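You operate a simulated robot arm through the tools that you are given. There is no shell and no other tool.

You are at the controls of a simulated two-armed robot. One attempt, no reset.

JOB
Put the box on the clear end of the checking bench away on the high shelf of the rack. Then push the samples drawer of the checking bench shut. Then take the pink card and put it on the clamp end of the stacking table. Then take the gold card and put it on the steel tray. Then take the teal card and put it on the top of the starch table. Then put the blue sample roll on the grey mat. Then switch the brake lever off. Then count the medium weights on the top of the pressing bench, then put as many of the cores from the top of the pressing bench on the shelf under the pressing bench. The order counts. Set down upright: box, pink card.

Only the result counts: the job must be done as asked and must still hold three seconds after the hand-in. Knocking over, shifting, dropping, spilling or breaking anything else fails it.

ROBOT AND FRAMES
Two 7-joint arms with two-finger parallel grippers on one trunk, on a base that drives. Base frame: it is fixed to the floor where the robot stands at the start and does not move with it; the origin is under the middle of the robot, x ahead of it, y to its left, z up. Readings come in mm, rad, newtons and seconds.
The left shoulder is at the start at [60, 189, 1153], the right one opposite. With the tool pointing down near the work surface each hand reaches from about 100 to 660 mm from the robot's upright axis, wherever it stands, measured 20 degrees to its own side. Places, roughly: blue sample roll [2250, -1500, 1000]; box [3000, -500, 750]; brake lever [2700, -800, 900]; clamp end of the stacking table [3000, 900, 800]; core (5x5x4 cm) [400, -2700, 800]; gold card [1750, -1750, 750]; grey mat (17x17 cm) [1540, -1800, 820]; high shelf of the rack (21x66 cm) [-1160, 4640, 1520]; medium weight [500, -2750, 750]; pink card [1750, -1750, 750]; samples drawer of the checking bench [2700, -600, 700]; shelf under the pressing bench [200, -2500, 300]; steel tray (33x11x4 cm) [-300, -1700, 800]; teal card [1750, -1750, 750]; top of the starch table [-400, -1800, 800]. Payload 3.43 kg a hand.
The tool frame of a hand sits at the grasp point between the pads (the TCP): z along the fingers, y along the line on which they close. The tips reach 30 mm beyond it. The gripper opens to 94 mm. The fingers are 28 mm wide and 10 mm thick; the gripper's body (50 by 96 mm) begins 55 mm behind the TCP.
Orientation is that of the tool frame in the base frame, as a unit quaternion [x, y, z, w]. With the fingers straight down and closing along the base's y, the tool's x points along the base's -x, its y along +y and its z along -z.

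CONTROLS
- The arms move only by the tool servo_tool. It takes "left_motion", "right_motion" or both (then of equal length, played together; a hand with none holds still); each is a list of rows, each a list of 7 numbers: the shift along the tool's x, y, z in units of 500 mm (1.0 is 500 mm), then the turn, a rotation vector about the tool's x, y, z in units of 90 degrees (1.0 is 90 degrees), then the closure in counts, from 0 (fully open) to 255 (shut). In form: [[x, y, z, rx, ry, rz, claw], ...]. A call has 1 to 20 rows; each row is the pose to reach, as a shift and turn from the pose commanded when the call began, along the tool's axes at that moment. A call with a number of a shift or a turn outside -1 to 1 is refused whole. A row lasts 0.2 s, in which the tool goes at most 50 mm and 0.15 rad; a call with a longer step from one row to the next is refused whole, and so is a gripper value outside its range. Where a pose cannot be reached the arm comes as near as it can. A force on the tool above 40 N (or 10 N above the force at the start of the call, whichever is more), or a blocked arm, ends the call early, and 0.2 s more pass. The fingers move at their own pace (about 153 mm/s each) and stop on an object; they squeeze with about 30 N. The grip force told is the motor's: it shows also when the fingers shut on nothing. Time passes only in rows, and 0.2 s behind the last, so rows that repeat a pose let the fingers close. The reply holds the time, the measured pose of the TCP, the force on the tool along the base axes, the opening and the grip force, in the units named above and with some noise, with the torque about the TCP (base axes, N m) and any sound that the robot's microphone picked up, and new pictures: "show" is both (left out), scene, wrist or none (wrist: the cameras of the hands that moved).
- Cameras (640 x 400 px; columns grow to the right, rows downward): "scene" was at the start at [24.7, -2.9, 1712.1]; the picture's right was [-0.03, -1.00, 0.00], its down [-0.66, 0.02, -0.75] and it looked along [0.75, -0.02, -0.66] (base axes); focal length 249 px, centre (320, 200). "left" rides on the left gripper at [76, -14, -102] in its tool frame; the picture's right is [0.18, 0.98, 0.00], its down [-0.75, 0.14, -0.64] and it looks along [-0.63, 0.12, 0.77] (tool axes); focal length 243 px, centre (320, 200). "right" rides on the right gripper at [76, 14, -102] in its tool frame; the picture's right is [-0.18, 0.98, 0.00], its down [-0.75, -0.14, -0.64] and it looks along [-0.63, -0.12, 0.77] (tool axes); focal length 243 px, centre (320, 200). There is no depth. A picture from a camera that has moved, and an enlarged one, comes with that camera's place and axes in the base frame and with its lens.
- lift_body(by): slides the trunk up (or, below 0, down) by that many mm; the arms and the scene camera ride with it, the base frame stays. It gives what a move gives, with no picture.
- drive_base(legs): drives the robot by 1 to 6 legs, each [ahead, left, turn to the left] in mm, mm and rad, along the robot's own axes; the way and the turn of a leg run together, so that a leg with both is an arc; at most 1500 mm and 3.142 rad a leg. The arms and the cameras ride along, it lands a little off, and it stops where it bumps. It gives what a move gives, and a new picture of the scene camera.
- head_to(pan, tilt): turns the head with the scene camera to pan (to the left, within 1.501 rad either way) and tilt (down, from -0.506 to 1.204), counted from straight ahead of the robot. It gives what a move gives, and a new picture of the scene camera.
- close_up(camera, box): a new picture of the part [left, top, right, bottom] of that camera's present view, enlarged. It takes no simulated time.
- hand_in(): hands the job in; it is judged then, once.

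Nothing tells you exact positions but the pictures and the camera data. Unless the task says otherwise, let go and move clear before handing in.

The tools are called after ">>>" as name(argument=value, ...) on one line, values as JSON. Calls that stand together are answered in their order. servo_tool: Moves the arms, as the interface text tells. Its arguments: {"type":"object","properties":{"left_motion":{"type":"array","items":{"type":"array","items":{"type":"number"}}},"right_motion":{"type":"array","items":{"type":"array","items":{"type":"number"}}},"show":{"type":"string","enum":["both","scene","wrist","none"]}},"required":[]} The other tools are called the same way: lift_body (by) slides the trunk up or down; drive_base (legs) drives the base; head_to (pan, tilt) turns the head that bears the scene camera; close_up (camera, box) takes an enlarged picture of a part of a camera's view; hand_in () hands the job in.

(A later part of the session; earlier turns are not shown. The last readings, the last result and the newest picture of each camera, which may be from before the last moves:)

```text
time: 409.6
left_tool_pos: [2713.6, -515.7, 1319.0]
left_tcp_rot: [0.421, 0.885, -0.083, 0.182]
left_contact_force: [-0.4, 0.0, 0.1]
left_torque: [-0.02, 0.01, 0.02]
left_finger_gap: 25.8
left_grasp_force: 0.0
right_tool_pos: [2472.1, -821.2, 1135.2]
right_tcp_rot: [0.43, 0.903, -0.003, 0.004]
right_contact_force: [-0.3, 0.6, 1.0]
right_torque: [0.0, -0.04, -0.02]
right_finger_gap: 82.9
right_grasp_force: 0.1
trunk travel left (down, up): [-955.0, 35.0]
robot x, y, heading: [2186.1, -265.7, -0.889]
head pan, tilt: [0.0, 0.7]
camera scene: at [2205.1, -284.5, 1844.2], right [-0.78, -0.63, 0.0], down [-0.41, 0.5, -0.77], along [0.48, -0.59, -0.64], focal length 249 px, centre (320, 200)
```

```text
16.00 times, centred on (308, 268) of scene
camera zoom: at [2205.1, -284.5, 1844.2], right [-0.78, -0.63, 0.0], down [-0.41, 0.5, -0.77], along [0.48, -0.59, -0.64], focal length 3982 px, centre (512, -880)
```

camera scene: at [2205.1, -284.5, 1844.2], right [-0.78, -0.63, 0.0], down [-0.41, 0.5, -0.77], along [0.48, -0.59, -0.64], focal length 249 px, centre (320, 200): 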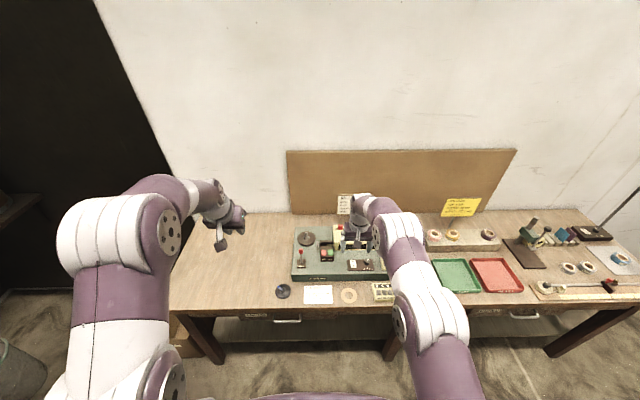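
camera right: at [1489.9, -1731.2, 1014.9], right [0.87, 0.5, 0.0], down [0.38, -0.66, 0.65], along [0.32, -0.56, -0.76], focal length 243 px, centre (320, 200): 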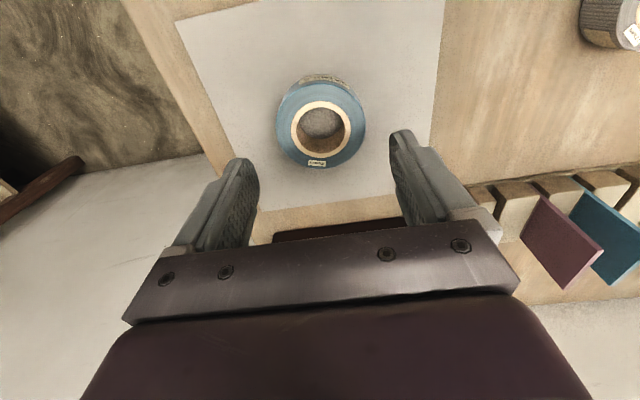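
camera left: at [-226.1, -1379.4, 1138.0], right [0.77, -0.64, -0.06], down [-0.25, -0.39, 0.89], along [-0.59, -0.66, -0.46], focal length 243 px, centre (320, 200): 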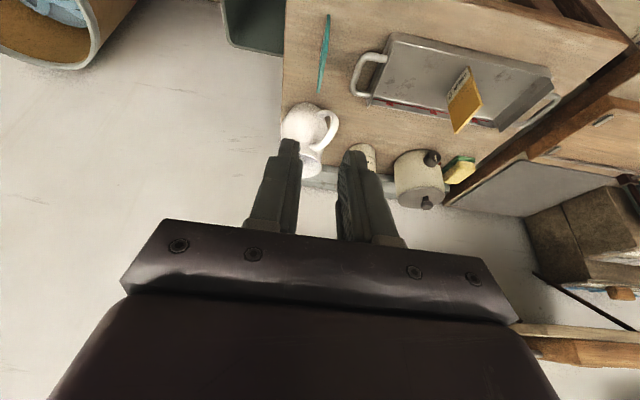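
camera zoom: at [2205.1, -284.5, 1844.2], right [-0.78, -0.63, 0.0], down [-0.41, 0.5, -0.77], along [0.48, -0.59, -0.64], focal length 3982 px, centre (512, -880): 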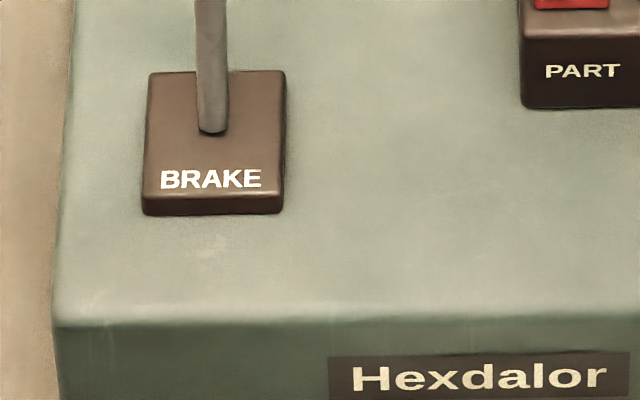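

The BRAKE lever leans about 23° away from me, by triangulation, so "off" should be the other way, toward me. I'll position myself and hook the knob from behind with the closed right fingers.

>>> drive_base(legs=[[140, 190, 0.022]])

>>> servo_tool(right_motion=[[0.04, 0, 0, 0, 0, 0, 150], [0.04, 0, 0, 0, 0, 0, 255], [0.04, 0, 0, 0, 0, 0, 255], [0.04, 0, 0, 0, 0, 0, 255]])

>>> close_up(camera="right", box=[180, 60, 480, 240])

```text
time: 411.3
left_tool_pos: [2949.1, -491.2, 1320.0]
left_tcp_rot: [0.412, 0.889, -0.081, 0.184]
left_contact_force: [-0.3, 0.4, 0.9]
left_torque: [0.01, -0.04, 0.0]
left_finger_gap: 25.8
left_grasp_force: 0.0
right_tool_pos: [2714.6, -802.0, 1133.6]
right_tcp_rot: [0.418, 0.908, -0.002, 0.005]
right_contact_force: [0.0, 1.0, 0.3]
right_torque: [-0.01, 0.0, 0.02]
right_finger_gap: 82.9
right_grasp_force: 0.1
trunk travel left (down, up): [-955.0, 35.0]
robot x, y, heading: [2421.6, -253.4, -0.863]
head pan, tilt: [0.0, 0.7]
camera scene: at [2434.7, -271.7, 1844.2], right [-0.76, -0.65, 0.0], down [-0.42, 0.49, -0.77], along [0.5, -0.58, -0.64], focal length 249 px, centre (320, 200)
```

scene: 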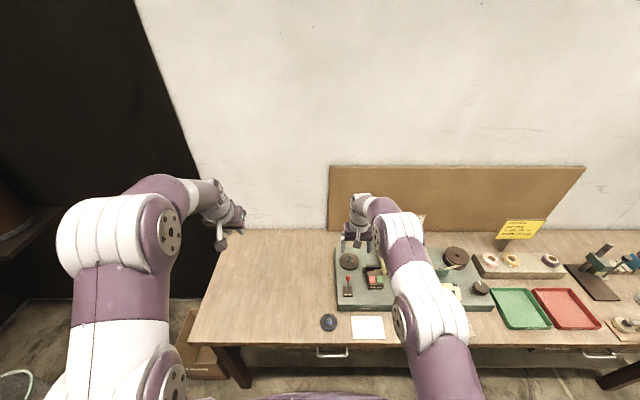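

```text
time: 412.3
left_tool_pos: [2950.0, -490.8, 1317.8]
left_tcp_rot: [0.411, 0.889, -0.081, 0.184]
left_contact_force: [0.5, -0.3, -0.5]
left_torque: [0.0, 0.02, 0.0]
left_finger_gap: 26.0
left_grasp_force: 0.1
right_tool_pos: [2703.5, -786.6, 1134.2]
right_tcp_rot: [0.418, 0.908, -0.002, 0.005]
right_contact_force: [0.3, 0.6, -0.1]
right_torque: [0.01, 0.0, 0.0]
right_finger_gap: 0.1
right_grasp_force: 30.1
trunk travel left (down, up): [-955.0, 35.0]
robot x, y, heading: [2422.5, -257.1, -0.865]
head pan, tilt: [0.0, 0.7]
camera scene: at [2437.4, -271.3, 1844.2], right [-0.76, -0.65, 0.0], down [-0.42, 0.49, -0.77], along [0.5, -0.58, -0.64], focal length 249 px, centre (320, 200)
camera right: at [2662.7, -719.1, 1235.1], right [0.87, 0.5, 0.0], down [0.38, -0.66, 0.65], along [0.32, -0.56, -0.76], focal length 243 px, centre (320, 200)
```

scene: 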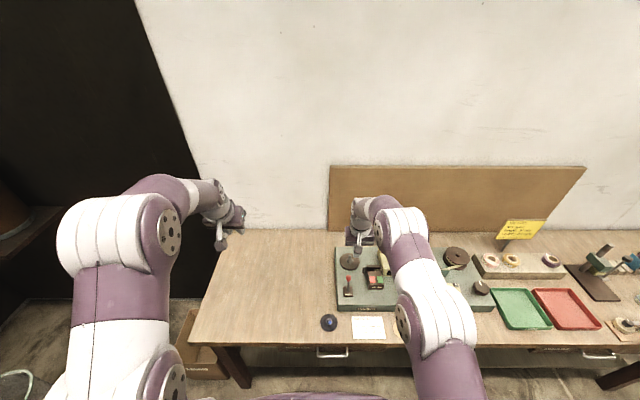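
right: 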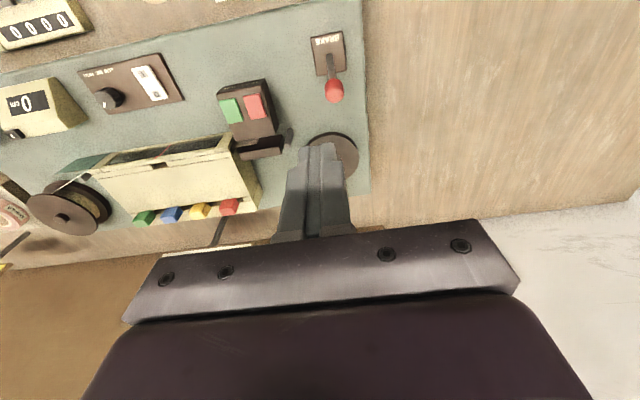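

```text
2.13 times, centred on (330, 150) of right
camera zoom: at [2662.7, -719.1, 1235.1], right [0.87, 0.5, 0.0], down [0.38, -0.66, 0.65], along [0.32, -0.56, -0.76], focal length 518 px, centre (299, 307)
```

zoom: 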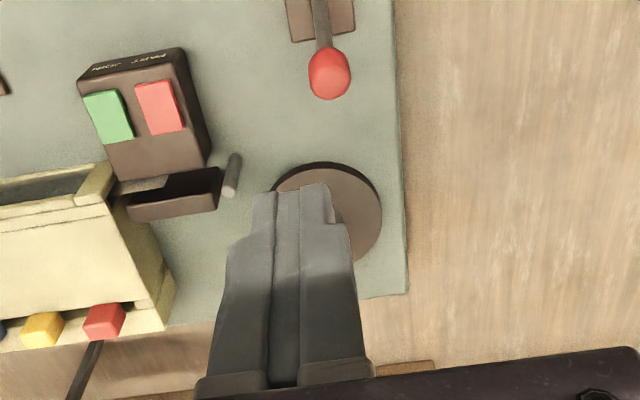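

The knob is just ahead of the hand. I'll go over and down behind it, with the fingertips at z≈925.

>>> servo_tool(right_motion=[[-0.05, 0.015, 0.03, 0, 0, 0, 255], [-0.094, 0.03, 0.08, 0, 0, 0, 255], [-0.094, 0.03, 0.16, 0, 0, 0, 255], [-0.094, 0.03, 0.24, 0, 0, 0, 255], [-0.094, 0.03, 0.3, 0, 0, 0, 255], [-0.094, 0.03, 0.3, 0, 0, 0, 255]], show="wrist")

>>> close_up(camera="right", box=[220, 40, 476, 200])

>>> close_up(camera="scene", box=[310, 200, 430, 275])

```text
time: 413.7
left_tool_pos: [2951.2, -490.4, 1318.6]
left_tcp_rot: [0.411, 0.889, -0.08, 0.184]
left_contact_force: [-0.6, -1.2, -0.4]
left_torque: [0.03, -0.02, -0.02]
left_finger_gap: 25.8
left_grasp_force: 0.0
right_tool_pos: [2728.2, -798.3, 997.4]
right_tcp_rot: [0.418, 0.908, -0.003, 0.004]
right_contact_force: [0.2, -0.3, -0.3]
right_torque: [0.01, -0.02, 0.01]
right_finger_gap: 0.0
right_grasp_force: 30.6
right hand out of reach, approached as far as the arm can: row 2, 3, 4, 5, 6
trunk travel left (down, up): [-955.0, 35.0]
robot x, y, heading: [2422.4, -252.9, -0.868]
head pan, tilt: [0.0, 0.7]
camera right: at [2688.2, -731.4, 1098.3], right [0.87, 0.5, 0.0], down [0.38, -0.66, 0.65], along [0.32, -0.56, -0.76], focal length 243 px, centre (320, 200)
```

right: 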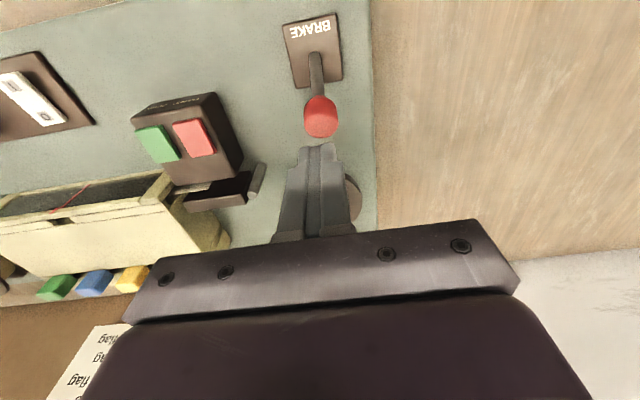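

```text
2.50 times, centred on (348, 120) of right
camera zoom: at [2688.2, -731.4, 1098.3], right [0.87, 0.5, 0.0], down [0.38, -0.66, 0.65], along [0.32, -0.56, -0.76], focal length 606 px, centre (250, 400)
```

zoom: 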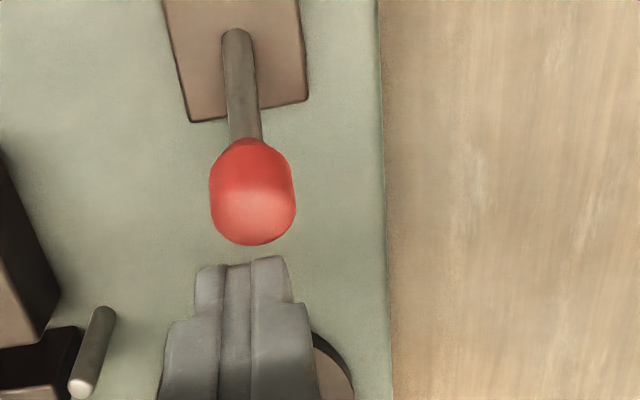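

```text
5.33 times, centred on (370, 238) of scene
camera zoom: at [2437.6, -271.1, 1844.2], right [-0.76, -0.65, 0.0], down [-0.42, 0.49, -0.77], along [0.5, -0.58, -0.64], focal length 1327 px, centre (53, 0)
```

zoom: 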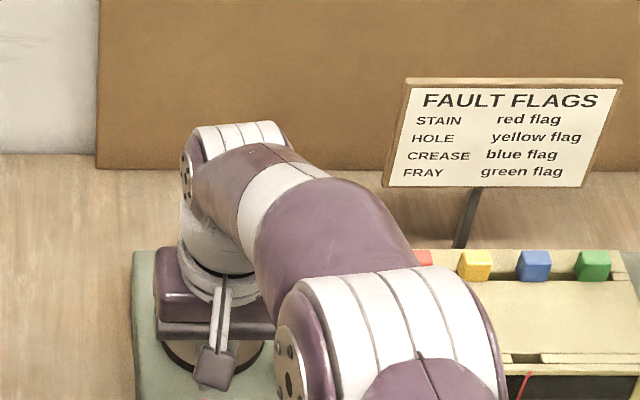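

The arm is at full reach, so I'll nudge the base forward 35 mm with the tips above the knob, then lower behind it.

>>> drive_base(legs=[[35, 0, 0]])

>>> servo_tool(right_motion=[[0, 0.002, 0.03, 0, 0, 0, 255], [0, 0.004, 0.06, 0, 0, 0, 255], [0, 0.006, 0.085, 0, 0, 0, 255], [0, 0.006, 0.085, 0, 0, 0, 255]], show="wrist")

>>> close_up(camera="right", box=[220, 40, 476, 200])

```text
time: 414.6
left_tool_pos: [2969.9, -510.9, 1321.0]
left_tcp_rot: [0.411, 0.889, -0.082, 0.186]
left_contact_force: [-0.7, 0.2, -0.4]
left_torque: [-0.05, 0.01, 0.0]
left_finger_gap: 25.8
left_grasp_force: 0.0
right_tool_pos: [2747.4, -823.0, 1001.1]
right_tcp_rot: [0.419, 0.908, -0.004, 0.008]
right_contact_force: [0.1, 0.2, 0.4]
right_torque: [-0.09, -0.04, -0.02]
right_finger_gap: 0.1
right_grasp_force: 30.5
trunk travel left (down, up): [-955.0, 35.0]
robot x, y, heading: [2443.5, -275.3, -0.865]
head pan, tilt: [0.0, 0.7]
camera scene: at [2453.2, -289.4, 1844.4], right [-0.76, -0.65, 0.0], down [-0.41, 0.49, -0.77], along [0.5, -0.59, -0.64], focal length 249 px, centre (320, 200)
```

scene: 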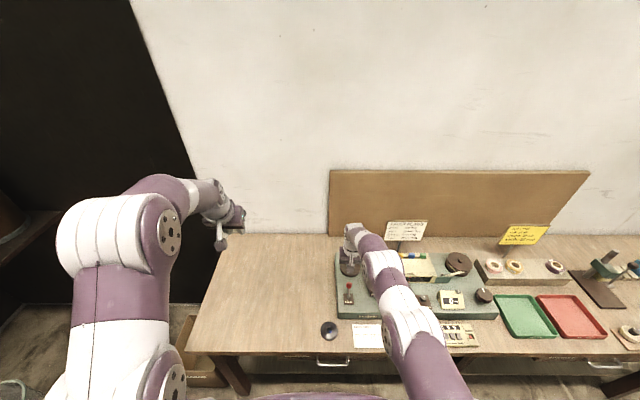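

```text
time: 415.6
left_tool_pos: [2974.2, -518.1, 1317.8]
left_tcp_rot: [0.411, 0.889, -0.08, 0.183]
left_contact_force: [-1.0, 0.3, -0.7]
left_torque: [-0.01, -0.02, 0.01]
left_finger_gap: 26.1
left_grasp_force: 0.0
right_tool_pos: [2747.7, -819.6, 962.9]
right_tcp_rot: [0.419, 0.908, -0.001, 0.005]
right_contact_force: [-0.4, -0.5, -1.0]
right_torque: [-0.01, 0.04, 0.0]
right_finger_gap: 0.0
right_grasp_force: 29.9
right hand out of reach, approached as far as the arm can: row 2, 3, 4
trunk travel left (down, up): [-955.0, 35.0]
robot x, y, heading: [2448.5, -281.2, -0.87]
head pan, tilt: [0.0, 0.7]
camera right: at [2708.2, -752.2, 1064.1], right [0.87, 0.5, 0.0], down [0.38, -0.66, 0.65], along [0.32, -0.56, -0.76], focal length 243 px, centre (320, 200)
```

right: 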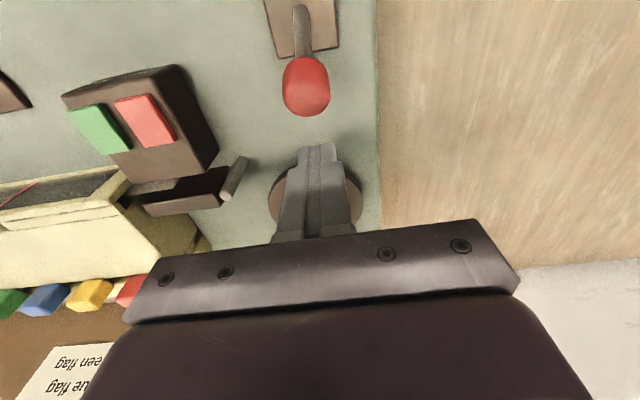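

```text
2.50 times, centred on (348, 120) of right
camera zoom: at [2708.2, -752.2, 1064.1], right [0.87, 0.5, 0.0], down [0.38, -0.66, 0.65], along [0.32, -0.56, -0.76], focal length 606 px, centre (250, 400)
```

zoom: 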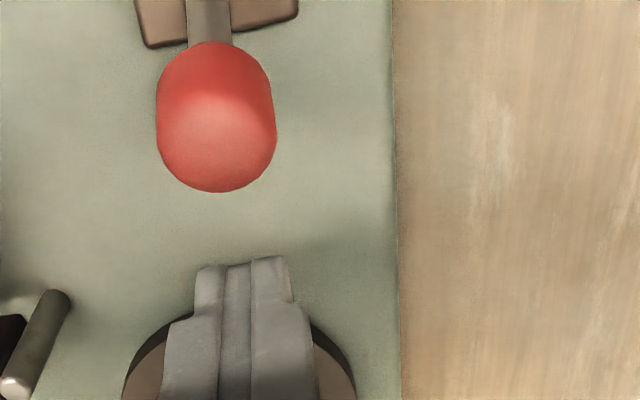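

The fingers are behind the knob. I'll pull toward me in small steps.

>>> servo_tool(right_motion=[[0.02, 0.006, 0.01, 0, 0, 0, 255], [0.04, 0.006, 0.016, 0, 0, 0, 255], [0.056, 0.006, 0.016, 0, 0, 0, 255], [0.072, 0.006, 0.016, 0, 0, 0, 255], [0.088, 0.006, 0.016, 0, 0, 0, 255], [0.104, 0.006, 0.016, 0, 0, 0, 255]], show="wrist")

>>> close_up(camera="right", box=[220, 40, 476, 200])

```text
time: 417.0
left_tool_pos: [2973.5, -519.3, 1317.6]
left_tcp_rot: [0.411, 0.89, -0.08, 0.183]
left_contact_force: [0.5, 0.1, 0.6]
left_torque: [0.0, 0.02, 0.0]
left_finger_gap: 26.3
left_grasp_force: 0.1
right_tool_pos: [2715.4, -777.8, 952.7]
right_tcp_rot: [0.419, 0.908, 0.0, 0.001]
right_contact_force: [0.3, -0.2, -0.2]
right_torque: [-0.01, 0.02, 0.04]
right_finger_gap: 0.0
right_grasp_force: 30.5
trunk travel left (down, up): [-955.0, 35.0]
robot x, y, heading: [2443.9, -279.7, -0.86]
head pan, tilt: [0.0, 0.7]
camera right: at [2675.5, -710.0, 1053.4], right [0.87, 0.5, 0.0], down [0.38, -0.66, 0.64], along [0.32, -0.56, -0.77], focal length 243 px, centre (320, 200)
```

right: 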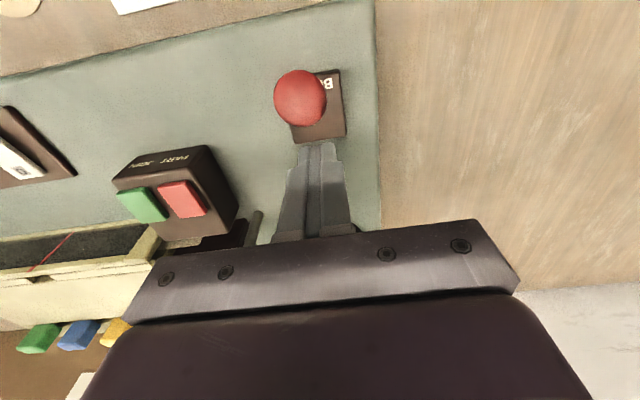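

```text
2.50 times, centred on (348, 120) of right
camera zoom: at [2675.5, -710.0, 1053.4], right [0.87, 0.5, 0.0], down [0.38, -0.66, 0.64], along [0.32, -0.56, -0.77], focal length 606 px, centre (250, 400)
```

zoom: 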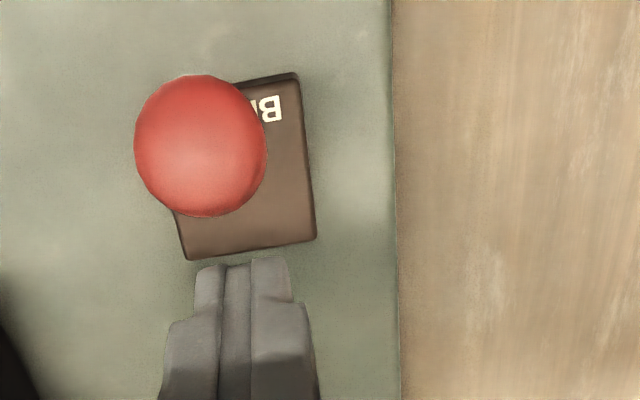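

The lever has snapped over toward me, away from the fingers. I'll lift the hand straight up and check.

>>> servo_tool(right_motion=[[0, 0, -0.04, 0, 0, 0, 255], [0, 0, -0.12, 0, 0, 0, 255], [0, 0, -0.2, 0, 0, 0, 255], [0, 0, -0.28, 0, 0, 0, 255]], show="none")

>>> drive_base(legs=[[-250, -190, 0]])

>>> close_up(camera="scene", box=[270, 200, 350, 250])

```text
time: 418.0
left_tool_pos: [2973.5, -516.3, 1318.1]
left_tcp_rot: [0.411, 0.889, -0.081, 0.183]
left_contact_force: [1.2, -0.4, -0.7]
left_torque: [0.03, -0.01, -0.01]
left_finger_gap: 25.8
left_grasp_force: 0.0
right_tool_pos: [2715.0, -777.0, 1094.2]
right_tcp_rot: [0.419, 0.908, -0.002, 0.003]
right_contact_force: [-0.4, 0.4, 0.6]
right_torque: [-0.01, -0.03, -0.01]
right_finger_gap: 0.1
right_grasp_force: 30.1
trunk travel left (down, up): [-955.0, 35.0]
robot x, y, heading: [2444.6, -274.4, -0.867]
head pan, tilt: [0.0, 0.7]
```

```text
time: 420.1
left_tool_pos: [2667.6, -448.3, 1315.7]
left_tcp_rot: [0.412, 0.889, -0.081, 0.183]
left_contact_force: [-0.5, 0.1, -0.4]
left_torque: [-0.03, 0.04, 0.01]
left_finger_gap: 25.9
left_grasp_force: 0.1
right_tool_pos: [2408.5, -707.5, 1094.7]
right_tcp_rot: [0.418, 0.909, -0.002, 0.003]
right_contact_force: [0.0, -0.2, -0.1]
right_torque: [0.03, 0.02, 0.01]
right_finger_gap: 0.1
right_grasp_force: 29.3
trunk travel left (down, up): [-955.0, 35.0]
robot x, y, heading: [2131.7, -208.1, -0.865]
head pan, tilt: [0.0, 0.7]
camera scene: at [2154.6, -229.1, 1844.1], right [-0.76, -0.65, 0.0], down [-0.42, 0.49, -0.76], along [0.49, -0.58, -0.65], focal length 249 px, centre (320, 200)
```

scene: 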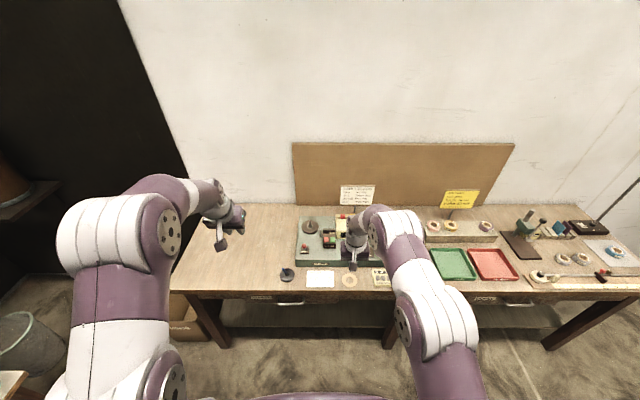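

```text
8.00 times, centred on (310, 225) of scene
camera zoom: at [2154.6, -229.1, 1844.1], right [-0.76, -0.65, 0.0], down [-0.42, 0.49, -0.76], along [0.49, -0.58, -0.65], focal length 1991 px, centre (400, 0)
```

zoom: 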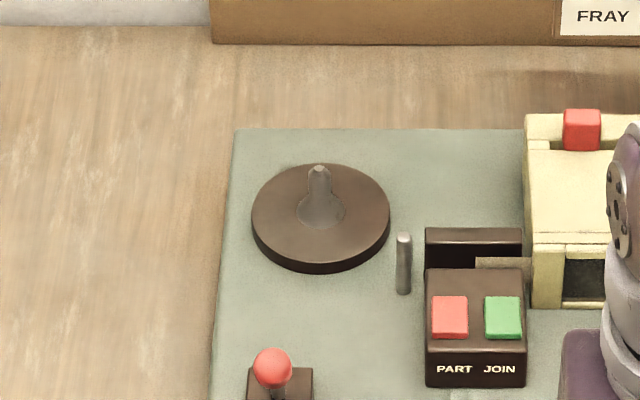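

The brake lever is over. Now for the pressing bench. I'll back off, turn right and drive toward it.

>>> drive_base(legs=[[-250, 0, 0], [0, 0, -1.57], [1400, 0, 0], [450, 500, 0]])

>>> head_to(pan=0.2, tilt=0.6)

>>> close_up(camera="scene", box=[120, 130, 440, 330])

```text
time: 435.6
left_tool_pos: [642.9, -2124.7, 1319.2]
left_tcp_rot: [0.921, 0.335, -0.187, 0.072]
left_contact_force: [-0.3, -0.6, -0.6]
left_torque: [-0.04, -0.01, 0.03]
left_finger_gap: 25.9
left_grasp_force: 0.1
right_tool_pos: [384.1, -1864.7, 1094.7]
right_tcp_rot: [0.939, 0.343, -0.005, 0.002]
right_contact_force: [0.9, 0.1, 0.0]
right_torque: [-0.02, -0.01, 0.02]
right_finger_gap: 0.0
right_grasp_force: 29.5
trunk travel left (down, up): [-955.0, 35.0]
robot x, y, heading: [886.0, -1597.7, -2.444]
head pan, tilt: [0.0, 0.7]
camera scene: at [866.4, -1611.4, 1844.2], right [-0.64, 0.77, 0.0], down [0.49, 0.41, -0.77], along [-0.59, -0.49, -0.64], focal length 249 px, centre (320, 200)
```

scene: 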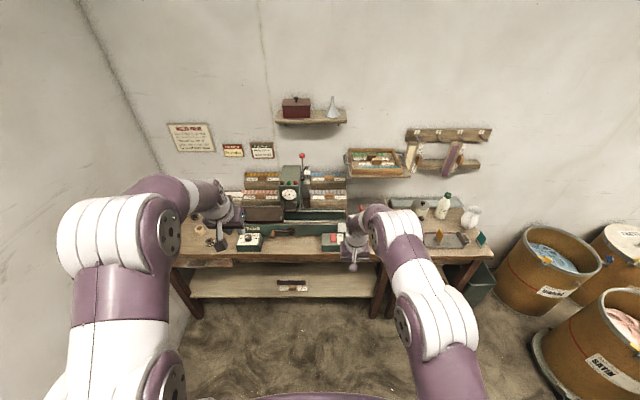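

```text
time: 436.4
left_tool_pos: [642.6, -2125.8, 1318.7]
left_tcp_rot: [0.92, 0.336, -0.186, 0.072]
left_contact_force: [0.0, 0.6, 0.2]
left_torque: [0.04, 0.0, 0.0]
left_finger_gap: 25.9
left_grasp_force: 0.2
right_tool_pos: [383.1, -1865.5, 1095.3]
right_tcp_rot: [0.939, 0.344, -0.004, 0.002]
right_contact_force: [-0.3, -0.5, -0.2]
right_torque: [0.01, 0.01, 0.02]
right_finger_gap: 0.0
right_grasp_force: 29.5
trunk travel left (down, up): [-955.0, 35.0]
robot x, y, heading: [883.8, -1597.9, -2.445]
head pan, tilt: [0.201, 0.6]
camera scene: at [876.4, -1627.8, 1852.7], right [-0.78, 0.62, 0.0], down [0.35, 0.44, -0.82], along [-0.51, -0.65, -0.57], focal length 249 px, centre (320, 200)
```

scene: 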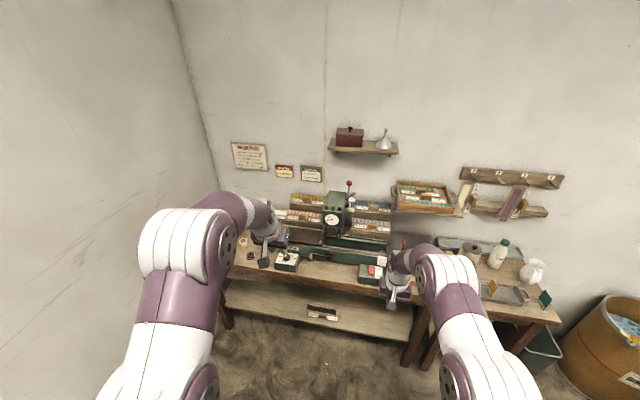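

```text
2.00 times, centred on (280, 230) of scene
camera zoom: at [876.4, -1627.8, 1852.7], right [-0.78, 0.62, 0.0], down [0.35, 0.44, -0.82], along [-0.51, -0.65, -0.57], focal length 498 px, centre (400, 140)
```

zoom: 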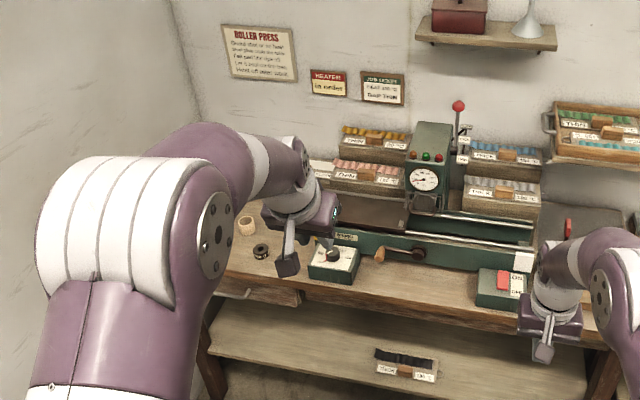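

The cores are on the far-left end, near the wall corner, so I'll need the left hand. I'll move closer along the bench.

>>> drive_base(legs=[[180, 480, 0.008]])

>>> close_up(camera="left", box=[0, 0, 640, 400])

>>> head_to(pan=0.0, tilt=0.7)

```text
time: 439.4
left_tool_pos: [818.3, -2609.0, 1318.6]
left_tcp_rot: [0.919, 0.338, -0.187, 0.073]
left_contact_force: [0.2, 0.6, -0.5]
left_torque: [0.02, 0.02, -0.02]
left_finger_gap: 25.9
left_grasp_force: 0.0
right_tool_pos: [557.1, -2351.2, 1094.5]
right_tcp_rot: [0.938, 0.346, -0.004, 0.0]
right_contact_force: [-0.1, 0.1, 0.5]
right_torque: [-0.01, 0.04, -0.04]
right_finger_gap: 0.0
right_grasp_force: 30.6
trunk travel left (down, up): [-955.0, 35.0]
robot x, y, heading: [1056.4, -2082.3, -2.437]
head pan, tilt: [0.201, 0.6]
camera scene: at [1048.2, -2109.2, 1852.8], right [-0.79, 0.62, 0.0], down [0.35, 0.44, -0.83], along [-0.51, -0.65, -0.56], focal length 249 px, centre (320, 200)
```

scene: 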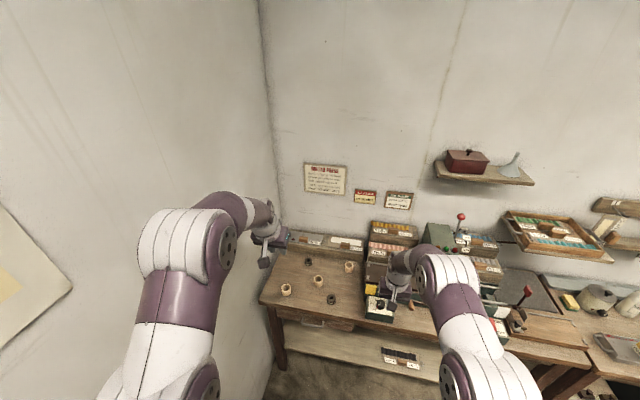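

```text
1.00 times, centred on (320, 200) of left (not enlarged: the box is as wide or as high as the picture)
camera zoom: at [894.1, -2526.1, 1383.4], right [0.77, -0.64, -0.06], down [-0.25, -0.39, 0.89], along [-0.59, -0.67, -0.46], focal length 243 px, centre (320, 200)
```

zoom: 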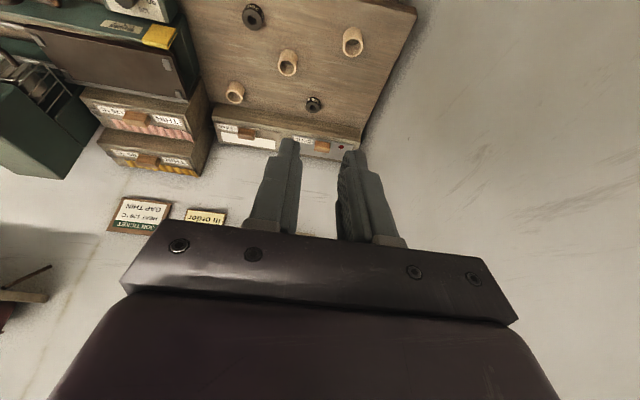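

```text
time: 440.1
left_tool_pos: [817.8, -2611.4, 1318.3]
left_tcp_rot: [0.919, 0.339, -0.187, 0.072]
left_contact_force: [-0.3, 0.3, -0.8]
left_torque: [-0.02, 0.0, 0.02]
left_finger_gap: 26.0
left_grasp_force: 0.0
right_tool_pos: [557.3, -2353.2, 1095.2]
right_tcp_rot: [0.938, 0.346, -0.004, 0.002]
right_contact_force: [-0.9, -0.8, 0.3]
right_torque: [0.01, 0.0, 0.0]
right_finger_gap: 0.2
right_grasp_force: 29.9
trunk travel left (down, up): [-955.0, 35.0]
robot x, y, heading: [1052.9, -2079.9, -2.434]
head pan, tilt: [0.0, 0.7]
camera scene: at [1038.8, -2097.1, 1844.2], right [-0.65, 0.76, 0.0], down [0.49, 0.42, -0.77], along [-0.58, -0.5, -0.64], focal length 249 px, centre (320, 200)
```

scene: 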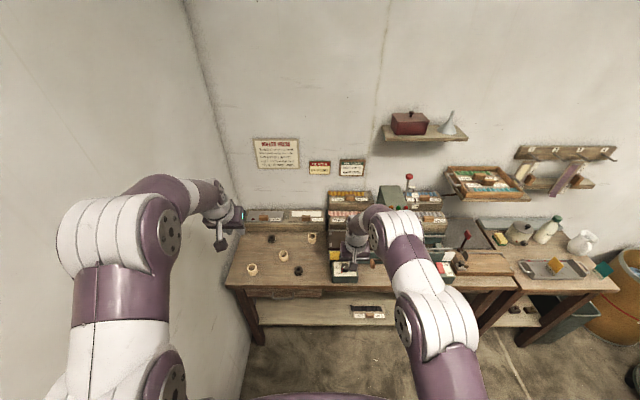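

I see three wooden cores and two black weights on this end. I'll zoom in to read the weights and look for any others.

>>> close_up(camera="left", box=[200, 0, 420, 138])

>>> close_up(camera="scene", box=[235, 220, 335, 283])

>>> close_up(camera="scene", box=[320, 170, 520, 300])

```text
2.90 times, centred on (310, 69) of left
camera zoom: at [894.6, -2527.7, 1382.9], right [0.77, -0.64, -0.07], down [-0.25, -0.39, 0.89], along [-0.59, -0.66, -0.46], focal length 703 px, centre (349, 580)
```

zoom: 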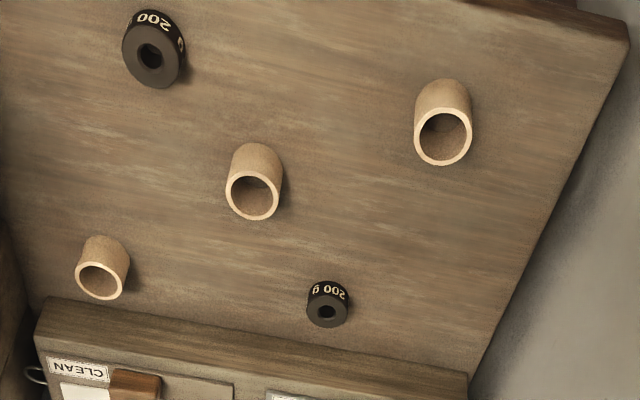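

```text
6.35 times, centred on (285, 252) of scene
camera zoom: at [1038.8, -2097.1, 1844.2], right [-0.65, 0.76, 0.0], down [0.49, 0.42, -0.77], along [-0.58, -0.5, -0.64], focal length 1580 px, centre (542, -127)
```

zoom: 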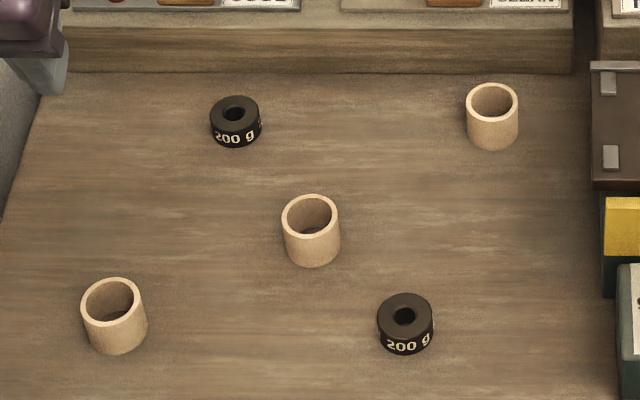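

```text
3.08 times, centred on (420, 235) of scene
camera zoom: at [1038.8, -2097.1, 1844.2], right [-0.65, 0.76, 0.0], down [0.49, 0.42, -0.77], along [-0.58, -0.5, -0.64], focal length 766 px, centre (12, 92)
```

zoom: 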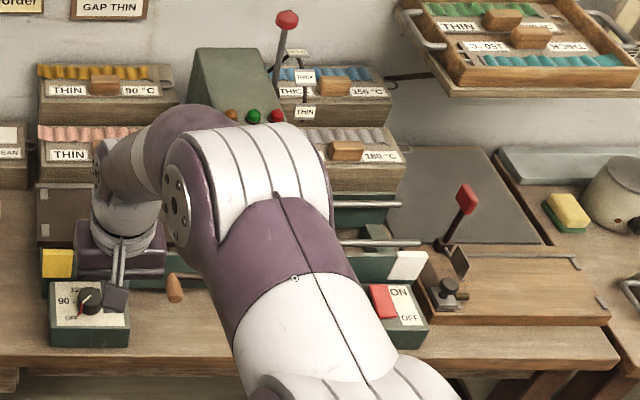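

>>> close_up(camera="right", box=[0, 0, 640, 400])

>>> head_to(pan=0.0, tilt=0.95)

>>> close_up(camera="scene", box=[200, 100, 440, 250])

```text
1.00 times, centred on (320, 200) of right (not enlarged: the box is as wide or as high as the picture)
camera zoom: at [625.2, -2314.2, 1196.0], right [0.5, -0.87, 0.0], down [-0.66, -0.38, 0.65], along [-0.56, -0.32, -0.76], focal length 243 px, centre (320, 200)
```

zoom: 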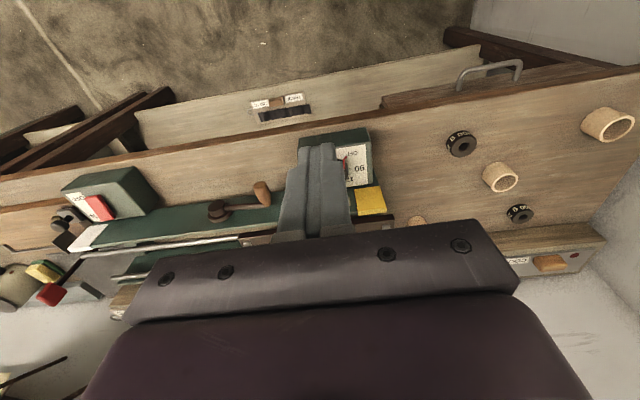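

```text
time: 440.9
left_tool_pos: [818.8, -2611.1, 1318.1]
left_tcp_rot: [0.919, 0.339, -0.187, 0.072]
left_contact_force: [-0.7, -0.3, 0.3]
left_torque: [-0.01, 0.0, 0.01]
left_finger_gap: 25.8
left_grasp_force: 0.0
right_tool_pos: [558.1, -2352.7, 1094.5]
right_tcp_rot: [0.938, 0.347, -0.005, 0.001]
right_contact_force: [0.6, 0.5, 0.5]
right_torque: [0.02, -0.01, -0.01]
right_finger_gap: 0.2
right_grasp_force: 30.1
trunk travel left (down, up): [-955.0, 35.0]
robot x, y, heading: [1055.7, -2080.2, -2.435]
head pan, tilt: [0.0, 0.949]
camera scene: at [1048.0, -2088.8, 1824.4], right [-0.65, 0.76, 0.0], down [0.62, 0.53, -0.58], along [-0.44, -0.38, -0.81], focal length 249 px, centre (320, 200)
```

scene: 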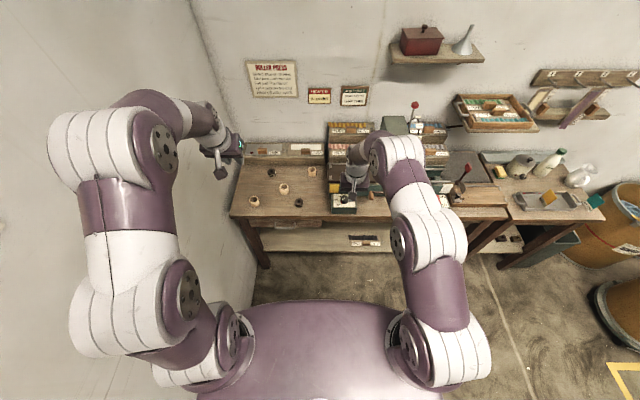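

```text
2.67 times, centred on (320, 175) of scene
camera zoom: at [1048.0, -2088.8, 1824.4], right [-0.65, 0.76, 0.0], down [0.62, 0.53, -0.58], along [-0.44, -0.38, -0.81], focal length 664 px, centre (320, 267)
```

zoom: 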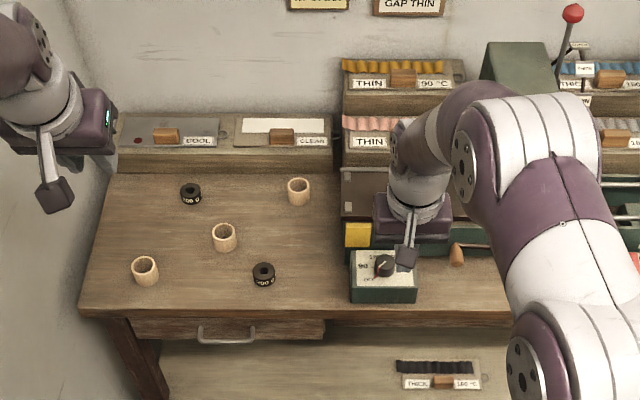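

There are two 200 g weights and no others, so I'll move two cores, taking the two nearest. First I retract the right hand so it can't hit the press, then I drive in and lower the trunk.

>>> servo_tool(right_motion=[[0.08, 0, -0.03, 0, 0, 0, 255], [0.16, 0, -0.06, 0, 0, 0, 255], [0.24, 0, -0.09, 0, 0, 0, 255], [0.32, 0, -0.12, 0, 0, 0, 255], [0.4, 0, -0.15, 0, 0, 0, 255], [0.48, 0, -0.18, 0, 0, 0, 255]], show="none")

>>> drive_base(legs=[[225, 0, 0]])

>>> lift_body(by=-150)

>>> close_up(camera="left", box=[0, 0, 640, 400])

```text
time: 442.2
left_tool_pos: [820.4, -2609.2, 1319.4]
left_tcp_rot: [0.919, 0.34, -0.187, 0.074]
left_contact_force: [-0.8, 0.2, 0.1]
left_torque: [-0.02, 0.01, -0.01]
left_finger_gap: 25.7
left_grasp_force: 0.0
right_tool_pos: [741.4, -2195.5, 1183.2]
right_tcp_rot: [0.938, 0.347, -0.004, 0.001]
right_contact_force: [0.3, 0.7, 0.8]
right_torque: [-0.04, -0.03, -0.01]
right_finger_gap: 0.0
right_grasp_force: 29.8
trunk travel left (down, up): [-955.0, 35.0]
robot x, y, heading: [1057.3, -2078.4, -2.432]
head pan, tilt: [0.0, 0.949]
```

```text
time: 444.0
left_tool_pos: [643.1, -2754.8, 1319.3]
left_tcp_rot: [0.92, 0.336, -0.188, 0.072]
left_contact_force: [0.8, 0.2, 0.1]
left_torque: [0.03, 0.02, -0.02]
left_finger_gap: 25.9
left_grasp_force: 0.1
right_tool_pos: [567.3, -2340.1, 1184.7]
right_tcp_rot: [0.939, 0.344, -0.005, 0.002]
right_contact_force: [0.4, -0.1, 0.0]
right_torque: [-0.02, 0.01, -0.04]
right_finger_gap: 0.0
right_grasp_force: 30.0
trunk travel left (down, up): [-955.0, 35.0]
robot x, y, heading: [883.4, -2227.4, -2.441]
head pan, tilt: [0.0, 0.949]
camera scene: at [876.8, -2233.5, 1824.4], right [-0.64, 0.76, 0.0], down [0.62, 0.52, -0.58], along [-0.45, -0.38, -0.81], focal length 249 px, centre (320, 200)
```

scene: 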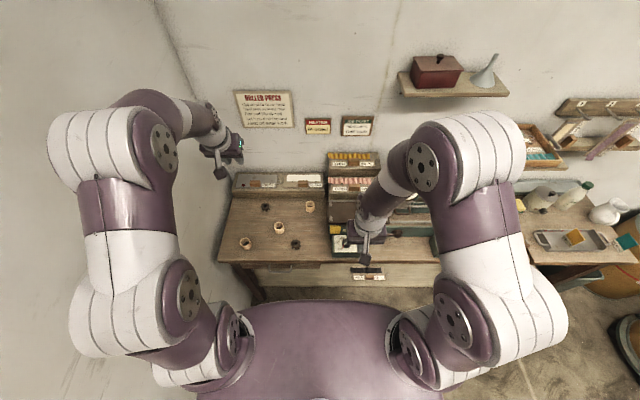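

```text
time: 445.7
left_tool_pos: [642.6, -2756.5, 1168.5]
left_tcp_rot: [0.92, 0.337, -0.186, 0.073]
left_contact_force: [-0.3, 0.0, -0.2]
left_torque: [0.0, 0.03, 0.03]
left_finger_gap: 26.0
left_grasp_force: 0.1
right_tool_pos: [566.6, -2341.6, 1033.0]
right_tcp_rot: [0.939, 0.343, -0.004, 0.001]
right_contact_force: [0.9, -0.8, 0.0]
right_torque: [-0.03, -0.03, -0.03]
right_finger_gap: 0.3
right_grasp_force: 30.2
trunk travel left (down, up): [-805.0, 185.0]
robot x, y, heading: [886.1, -2229.4, -2.442]
head pan, tilt: [0.0, 0.949]
```

```text
1.00 times, centred on (320, 200) of left (not enlarged: the box is as wide or as high as the picture)
camera zoom: at [718.2, -2673.8, 1233.3], right [0.76, -0.64, -0.06], down [-0.25, -0.39, 0.89], along [-0.59, -0.66, -0.46], focal length 243 px, centre (320, 200)
```

zoom: 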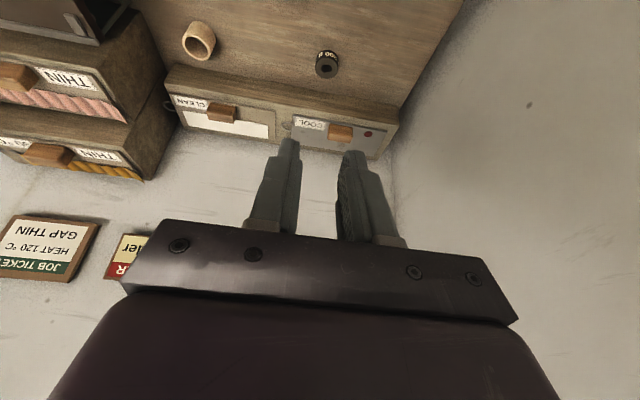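

I'll take the centre core first and the right-back one next, since both are well away from the wall. Left hand to a pre-grasp above the centre core.

>>> servo_tool(left_motion=[[0.035, -0.026, 0.08, 0, 0, 0, 120], [0.07, -0.053, 0.16, 0, 0, 0, 52], [0.105, -0.079, 0.24, 0, 0, 0, 52], [0.14, -0.106, 0.32, 0, 0, 0, 52], [0.174, -0.132, 0.398, 0, 0, 0, 52], [0.174, -0.132, 0.398, 0, 0, 0, 52]])

>>> close_up(camera="left", box=[180, 40, 460, 215])

```text
time: 447.1
left_tool_pos: [602.7, -2705.6, 951.5]
left_tcp_rot: [0.92, 0.337, -0.187, 0.072]
left_contact_force: [0.5, 0.2, 0.2]
left_torque: [0.01, 0.01, -0.05]
left_finger_gap: 74.5
left_grasp_force: 0.0
right_tool_pos: [567.1, -2342.5, 1032.9]
right_tcp_rot: [0.939, 0.344, -0.005, 0.001]
right_contact_force: [0.0, 0.1, -0.7]
right_torque: [-0.02, -0.01, -0.02]
right_finger_gap: 0.0
right_grasp_force: 29.5
trunk travel left (down, up): [-805.0, 185.0]
robot x, y, heading: [882.7, -2226.5, -2.443]
head pan, tilt: [0.0, 0.949]
camera scene: at [874.4, -2235.7, 1674.4], right [-0.64, 0.76, 0.0], down [0.62, 0.52, -0.58], along [-0.45, -0.38, -0.81], focal length 249 px, centre (320, 200)
camera left: at [679.4, -2622.7, 1015.2], right [0.76, -0.64, -0.07], down [-0.25, -0.39, 0.89], along [-0.59, -0.66, -0.46], focal length 243 px, centre (320, 200)
```

scene: 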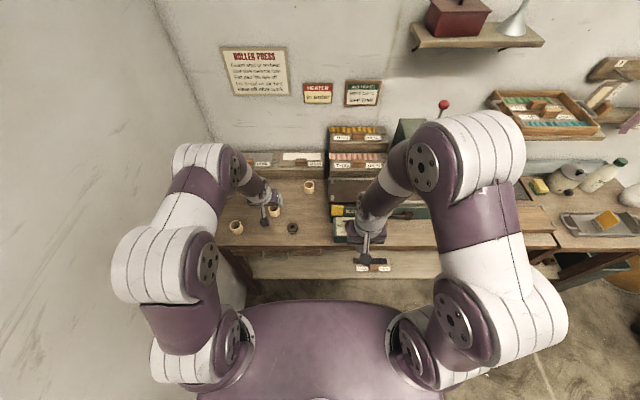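
left: 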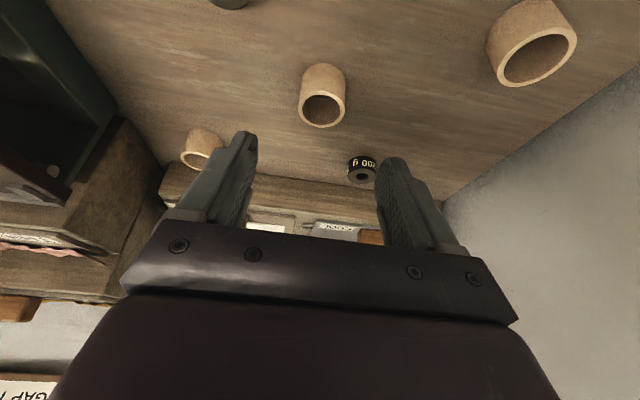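

```text
2.29 times, centred on (320, 128) of left
camera zoom: at [679.4, -2622.7, 1015.2], right [0.76, -0.64, -0.07], down [-0.25, -0.39, 0.89], along [-0.59, -0.66, -0.46], focal length 555 px, centre (320, 366)
```

zoom: 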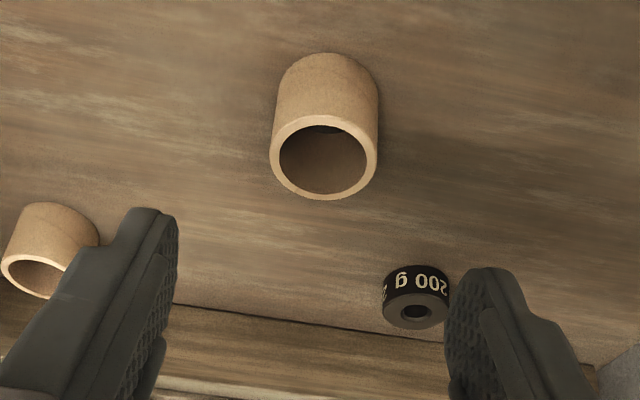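

>>> servo_tool(left_motion=[[-0.001, 0.003, 0.06, 0, 0, 0, 52], [-0.003, 0.006, 0.12, 0, 0, 0, 52], [-0.004, 0.008, 0.18, 0, 0, 0, 52], [-0.004, 0.008, 0.18, 0, 0, 0, 52]], show="wrist")

>>> close_up(camera="left", box=[180, 40, 460, 215])

```text
time: 448.1
left_tool_pos: [577.4, -2736.6, 868.3]
left_tcp_rot: [0.92, 0.336, -0.187, 0.073]
left_contact_force: [-0.4, -0.1, -0.6]
left_torque: [-0.02, -0.03, 0.01]
left_finger_gap: 74.6
left_grasp_force: 0.0
right_tool_pos: [566.5, -2342.0, 1033.2]
right_tcp_rot: [0.939, 0.344, -0.004, 0.001]
right_contact_force: [-0.1, 0.4, -0.1]
right_torque: [-0.02, 0.01, 0.01]
right_finger_gap: 0.0
right_grasp_force: 29.7
trunk travel left (down, up): [-805.0, 185.0]
robot x, y, heading: [883.3, -2226.5, -2.439]
head pan, tilt: [0.0, 0.949]
camera left: at [652.6, -2653.1, 933.9], right [0.76, -0.64, -0.06], down [-0.25, -0.39, 0.89], along [-0.59, -0.66, -0.46], focal length 243 px, centre (320, 200)
```

left: 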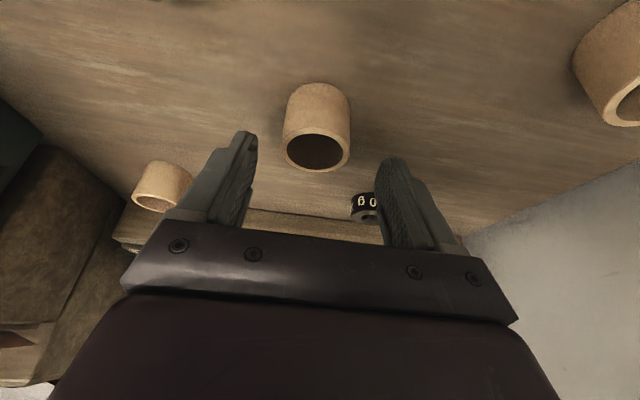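

```text
2.29 times, centred on (320, 128) of left
camera zoom: at [652.6, -2653.1, 933.9], right [0.76, -0.64, -0.06], down [-0.25, -0.39, 0.89], along [-0.59, -0.66, -0.46], focal length 555 px, centre (320, 366)
```

zoom: 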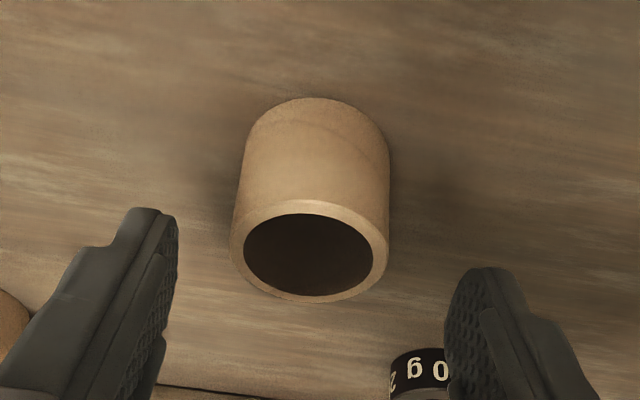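

>>> servo_tool(left_motion=[[0.003, -0.002, 0.04, 0, 0, 0, 52], [0.005, -0.004, 0.07, 0, 0, 0, 52], [0.0066, -0.0048, 0.089, 0, 0, 0, 52], [0.0066, -0.0048, 0.089, 0, 0, 0, 52], [0.0066, -0.0048, 0.089, 0, 0, 0, 255], [0.0066, -0.0048, 0.089, 0, 0, 0, 255], [0.0066, -0.0048, 0.089, 0, 0, 0, 255]], show="wrist")

>>> close_up(camera="left", box=[180, 40, 460, 215])

```text
time: 449.1
left_tool_pos: [566.6, -2741.3, 834.0]
left_tcp_rot: [0.919, 0.335, -0.193, 0.074]
left_contact_force: [16.8, 11.3, 31.7]
left_torque: [1.32, 0.21, -0.88]
left_finger_gap: 73.5
left_grasp_force: 0.0
right_tool_pos: [570.6, -2338.0, 1034.8]
right_tcp_rot: [0.939, 0.344, -0.008, 0.003]
right_contact_force: [1.1, 0.1, -0.2]
right_torque: [0.0, 0.03, 0.0]
right_finger_gap: 0.0
right_grasp_force: 30.6
trunk travel left (down, up): [-805.0, 185.0]
robot x, y, heading: [882.1, -2230.4, -2.44]
head pan, tilt: [0.0, 0.949]
stopped in row 4 (left hand): the force on the tool passed its limit at 47 N (the readings are from after the stop); the commanded pose is now the measured one
camera left: at [643.4, -2656.8, 896.8], right [0.76, -0.64, -0.07], down [-0.24, -0.38, 0.89], along [-0.6, -0.67, -0.45], focal length 243 px, centre (320, 200)
```

left: 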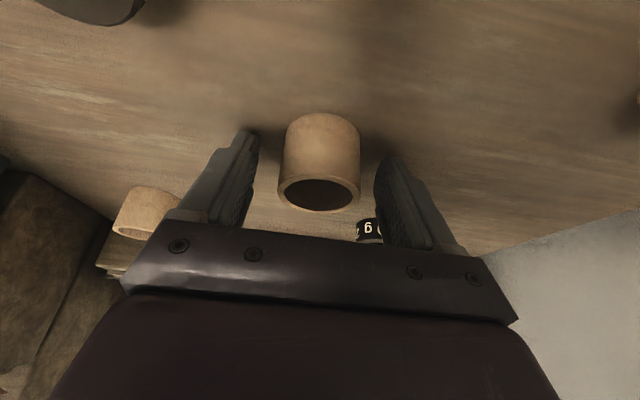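

```text
2.29 times, centred on (320, 128) of left
camera zoom: at [643.4, -2656.8, 896.8], right [0.76, -0.64, -0.07], down [-0.24, -0.38, 0.89], along [-0.6, -0.67, -0.45], focal length 555 px, centre (320, 366)
```

zoom: 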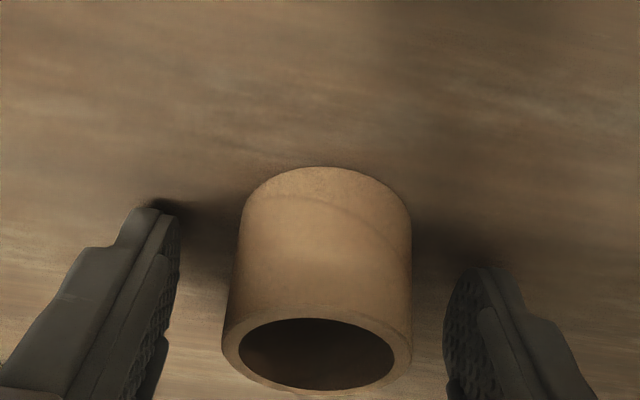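

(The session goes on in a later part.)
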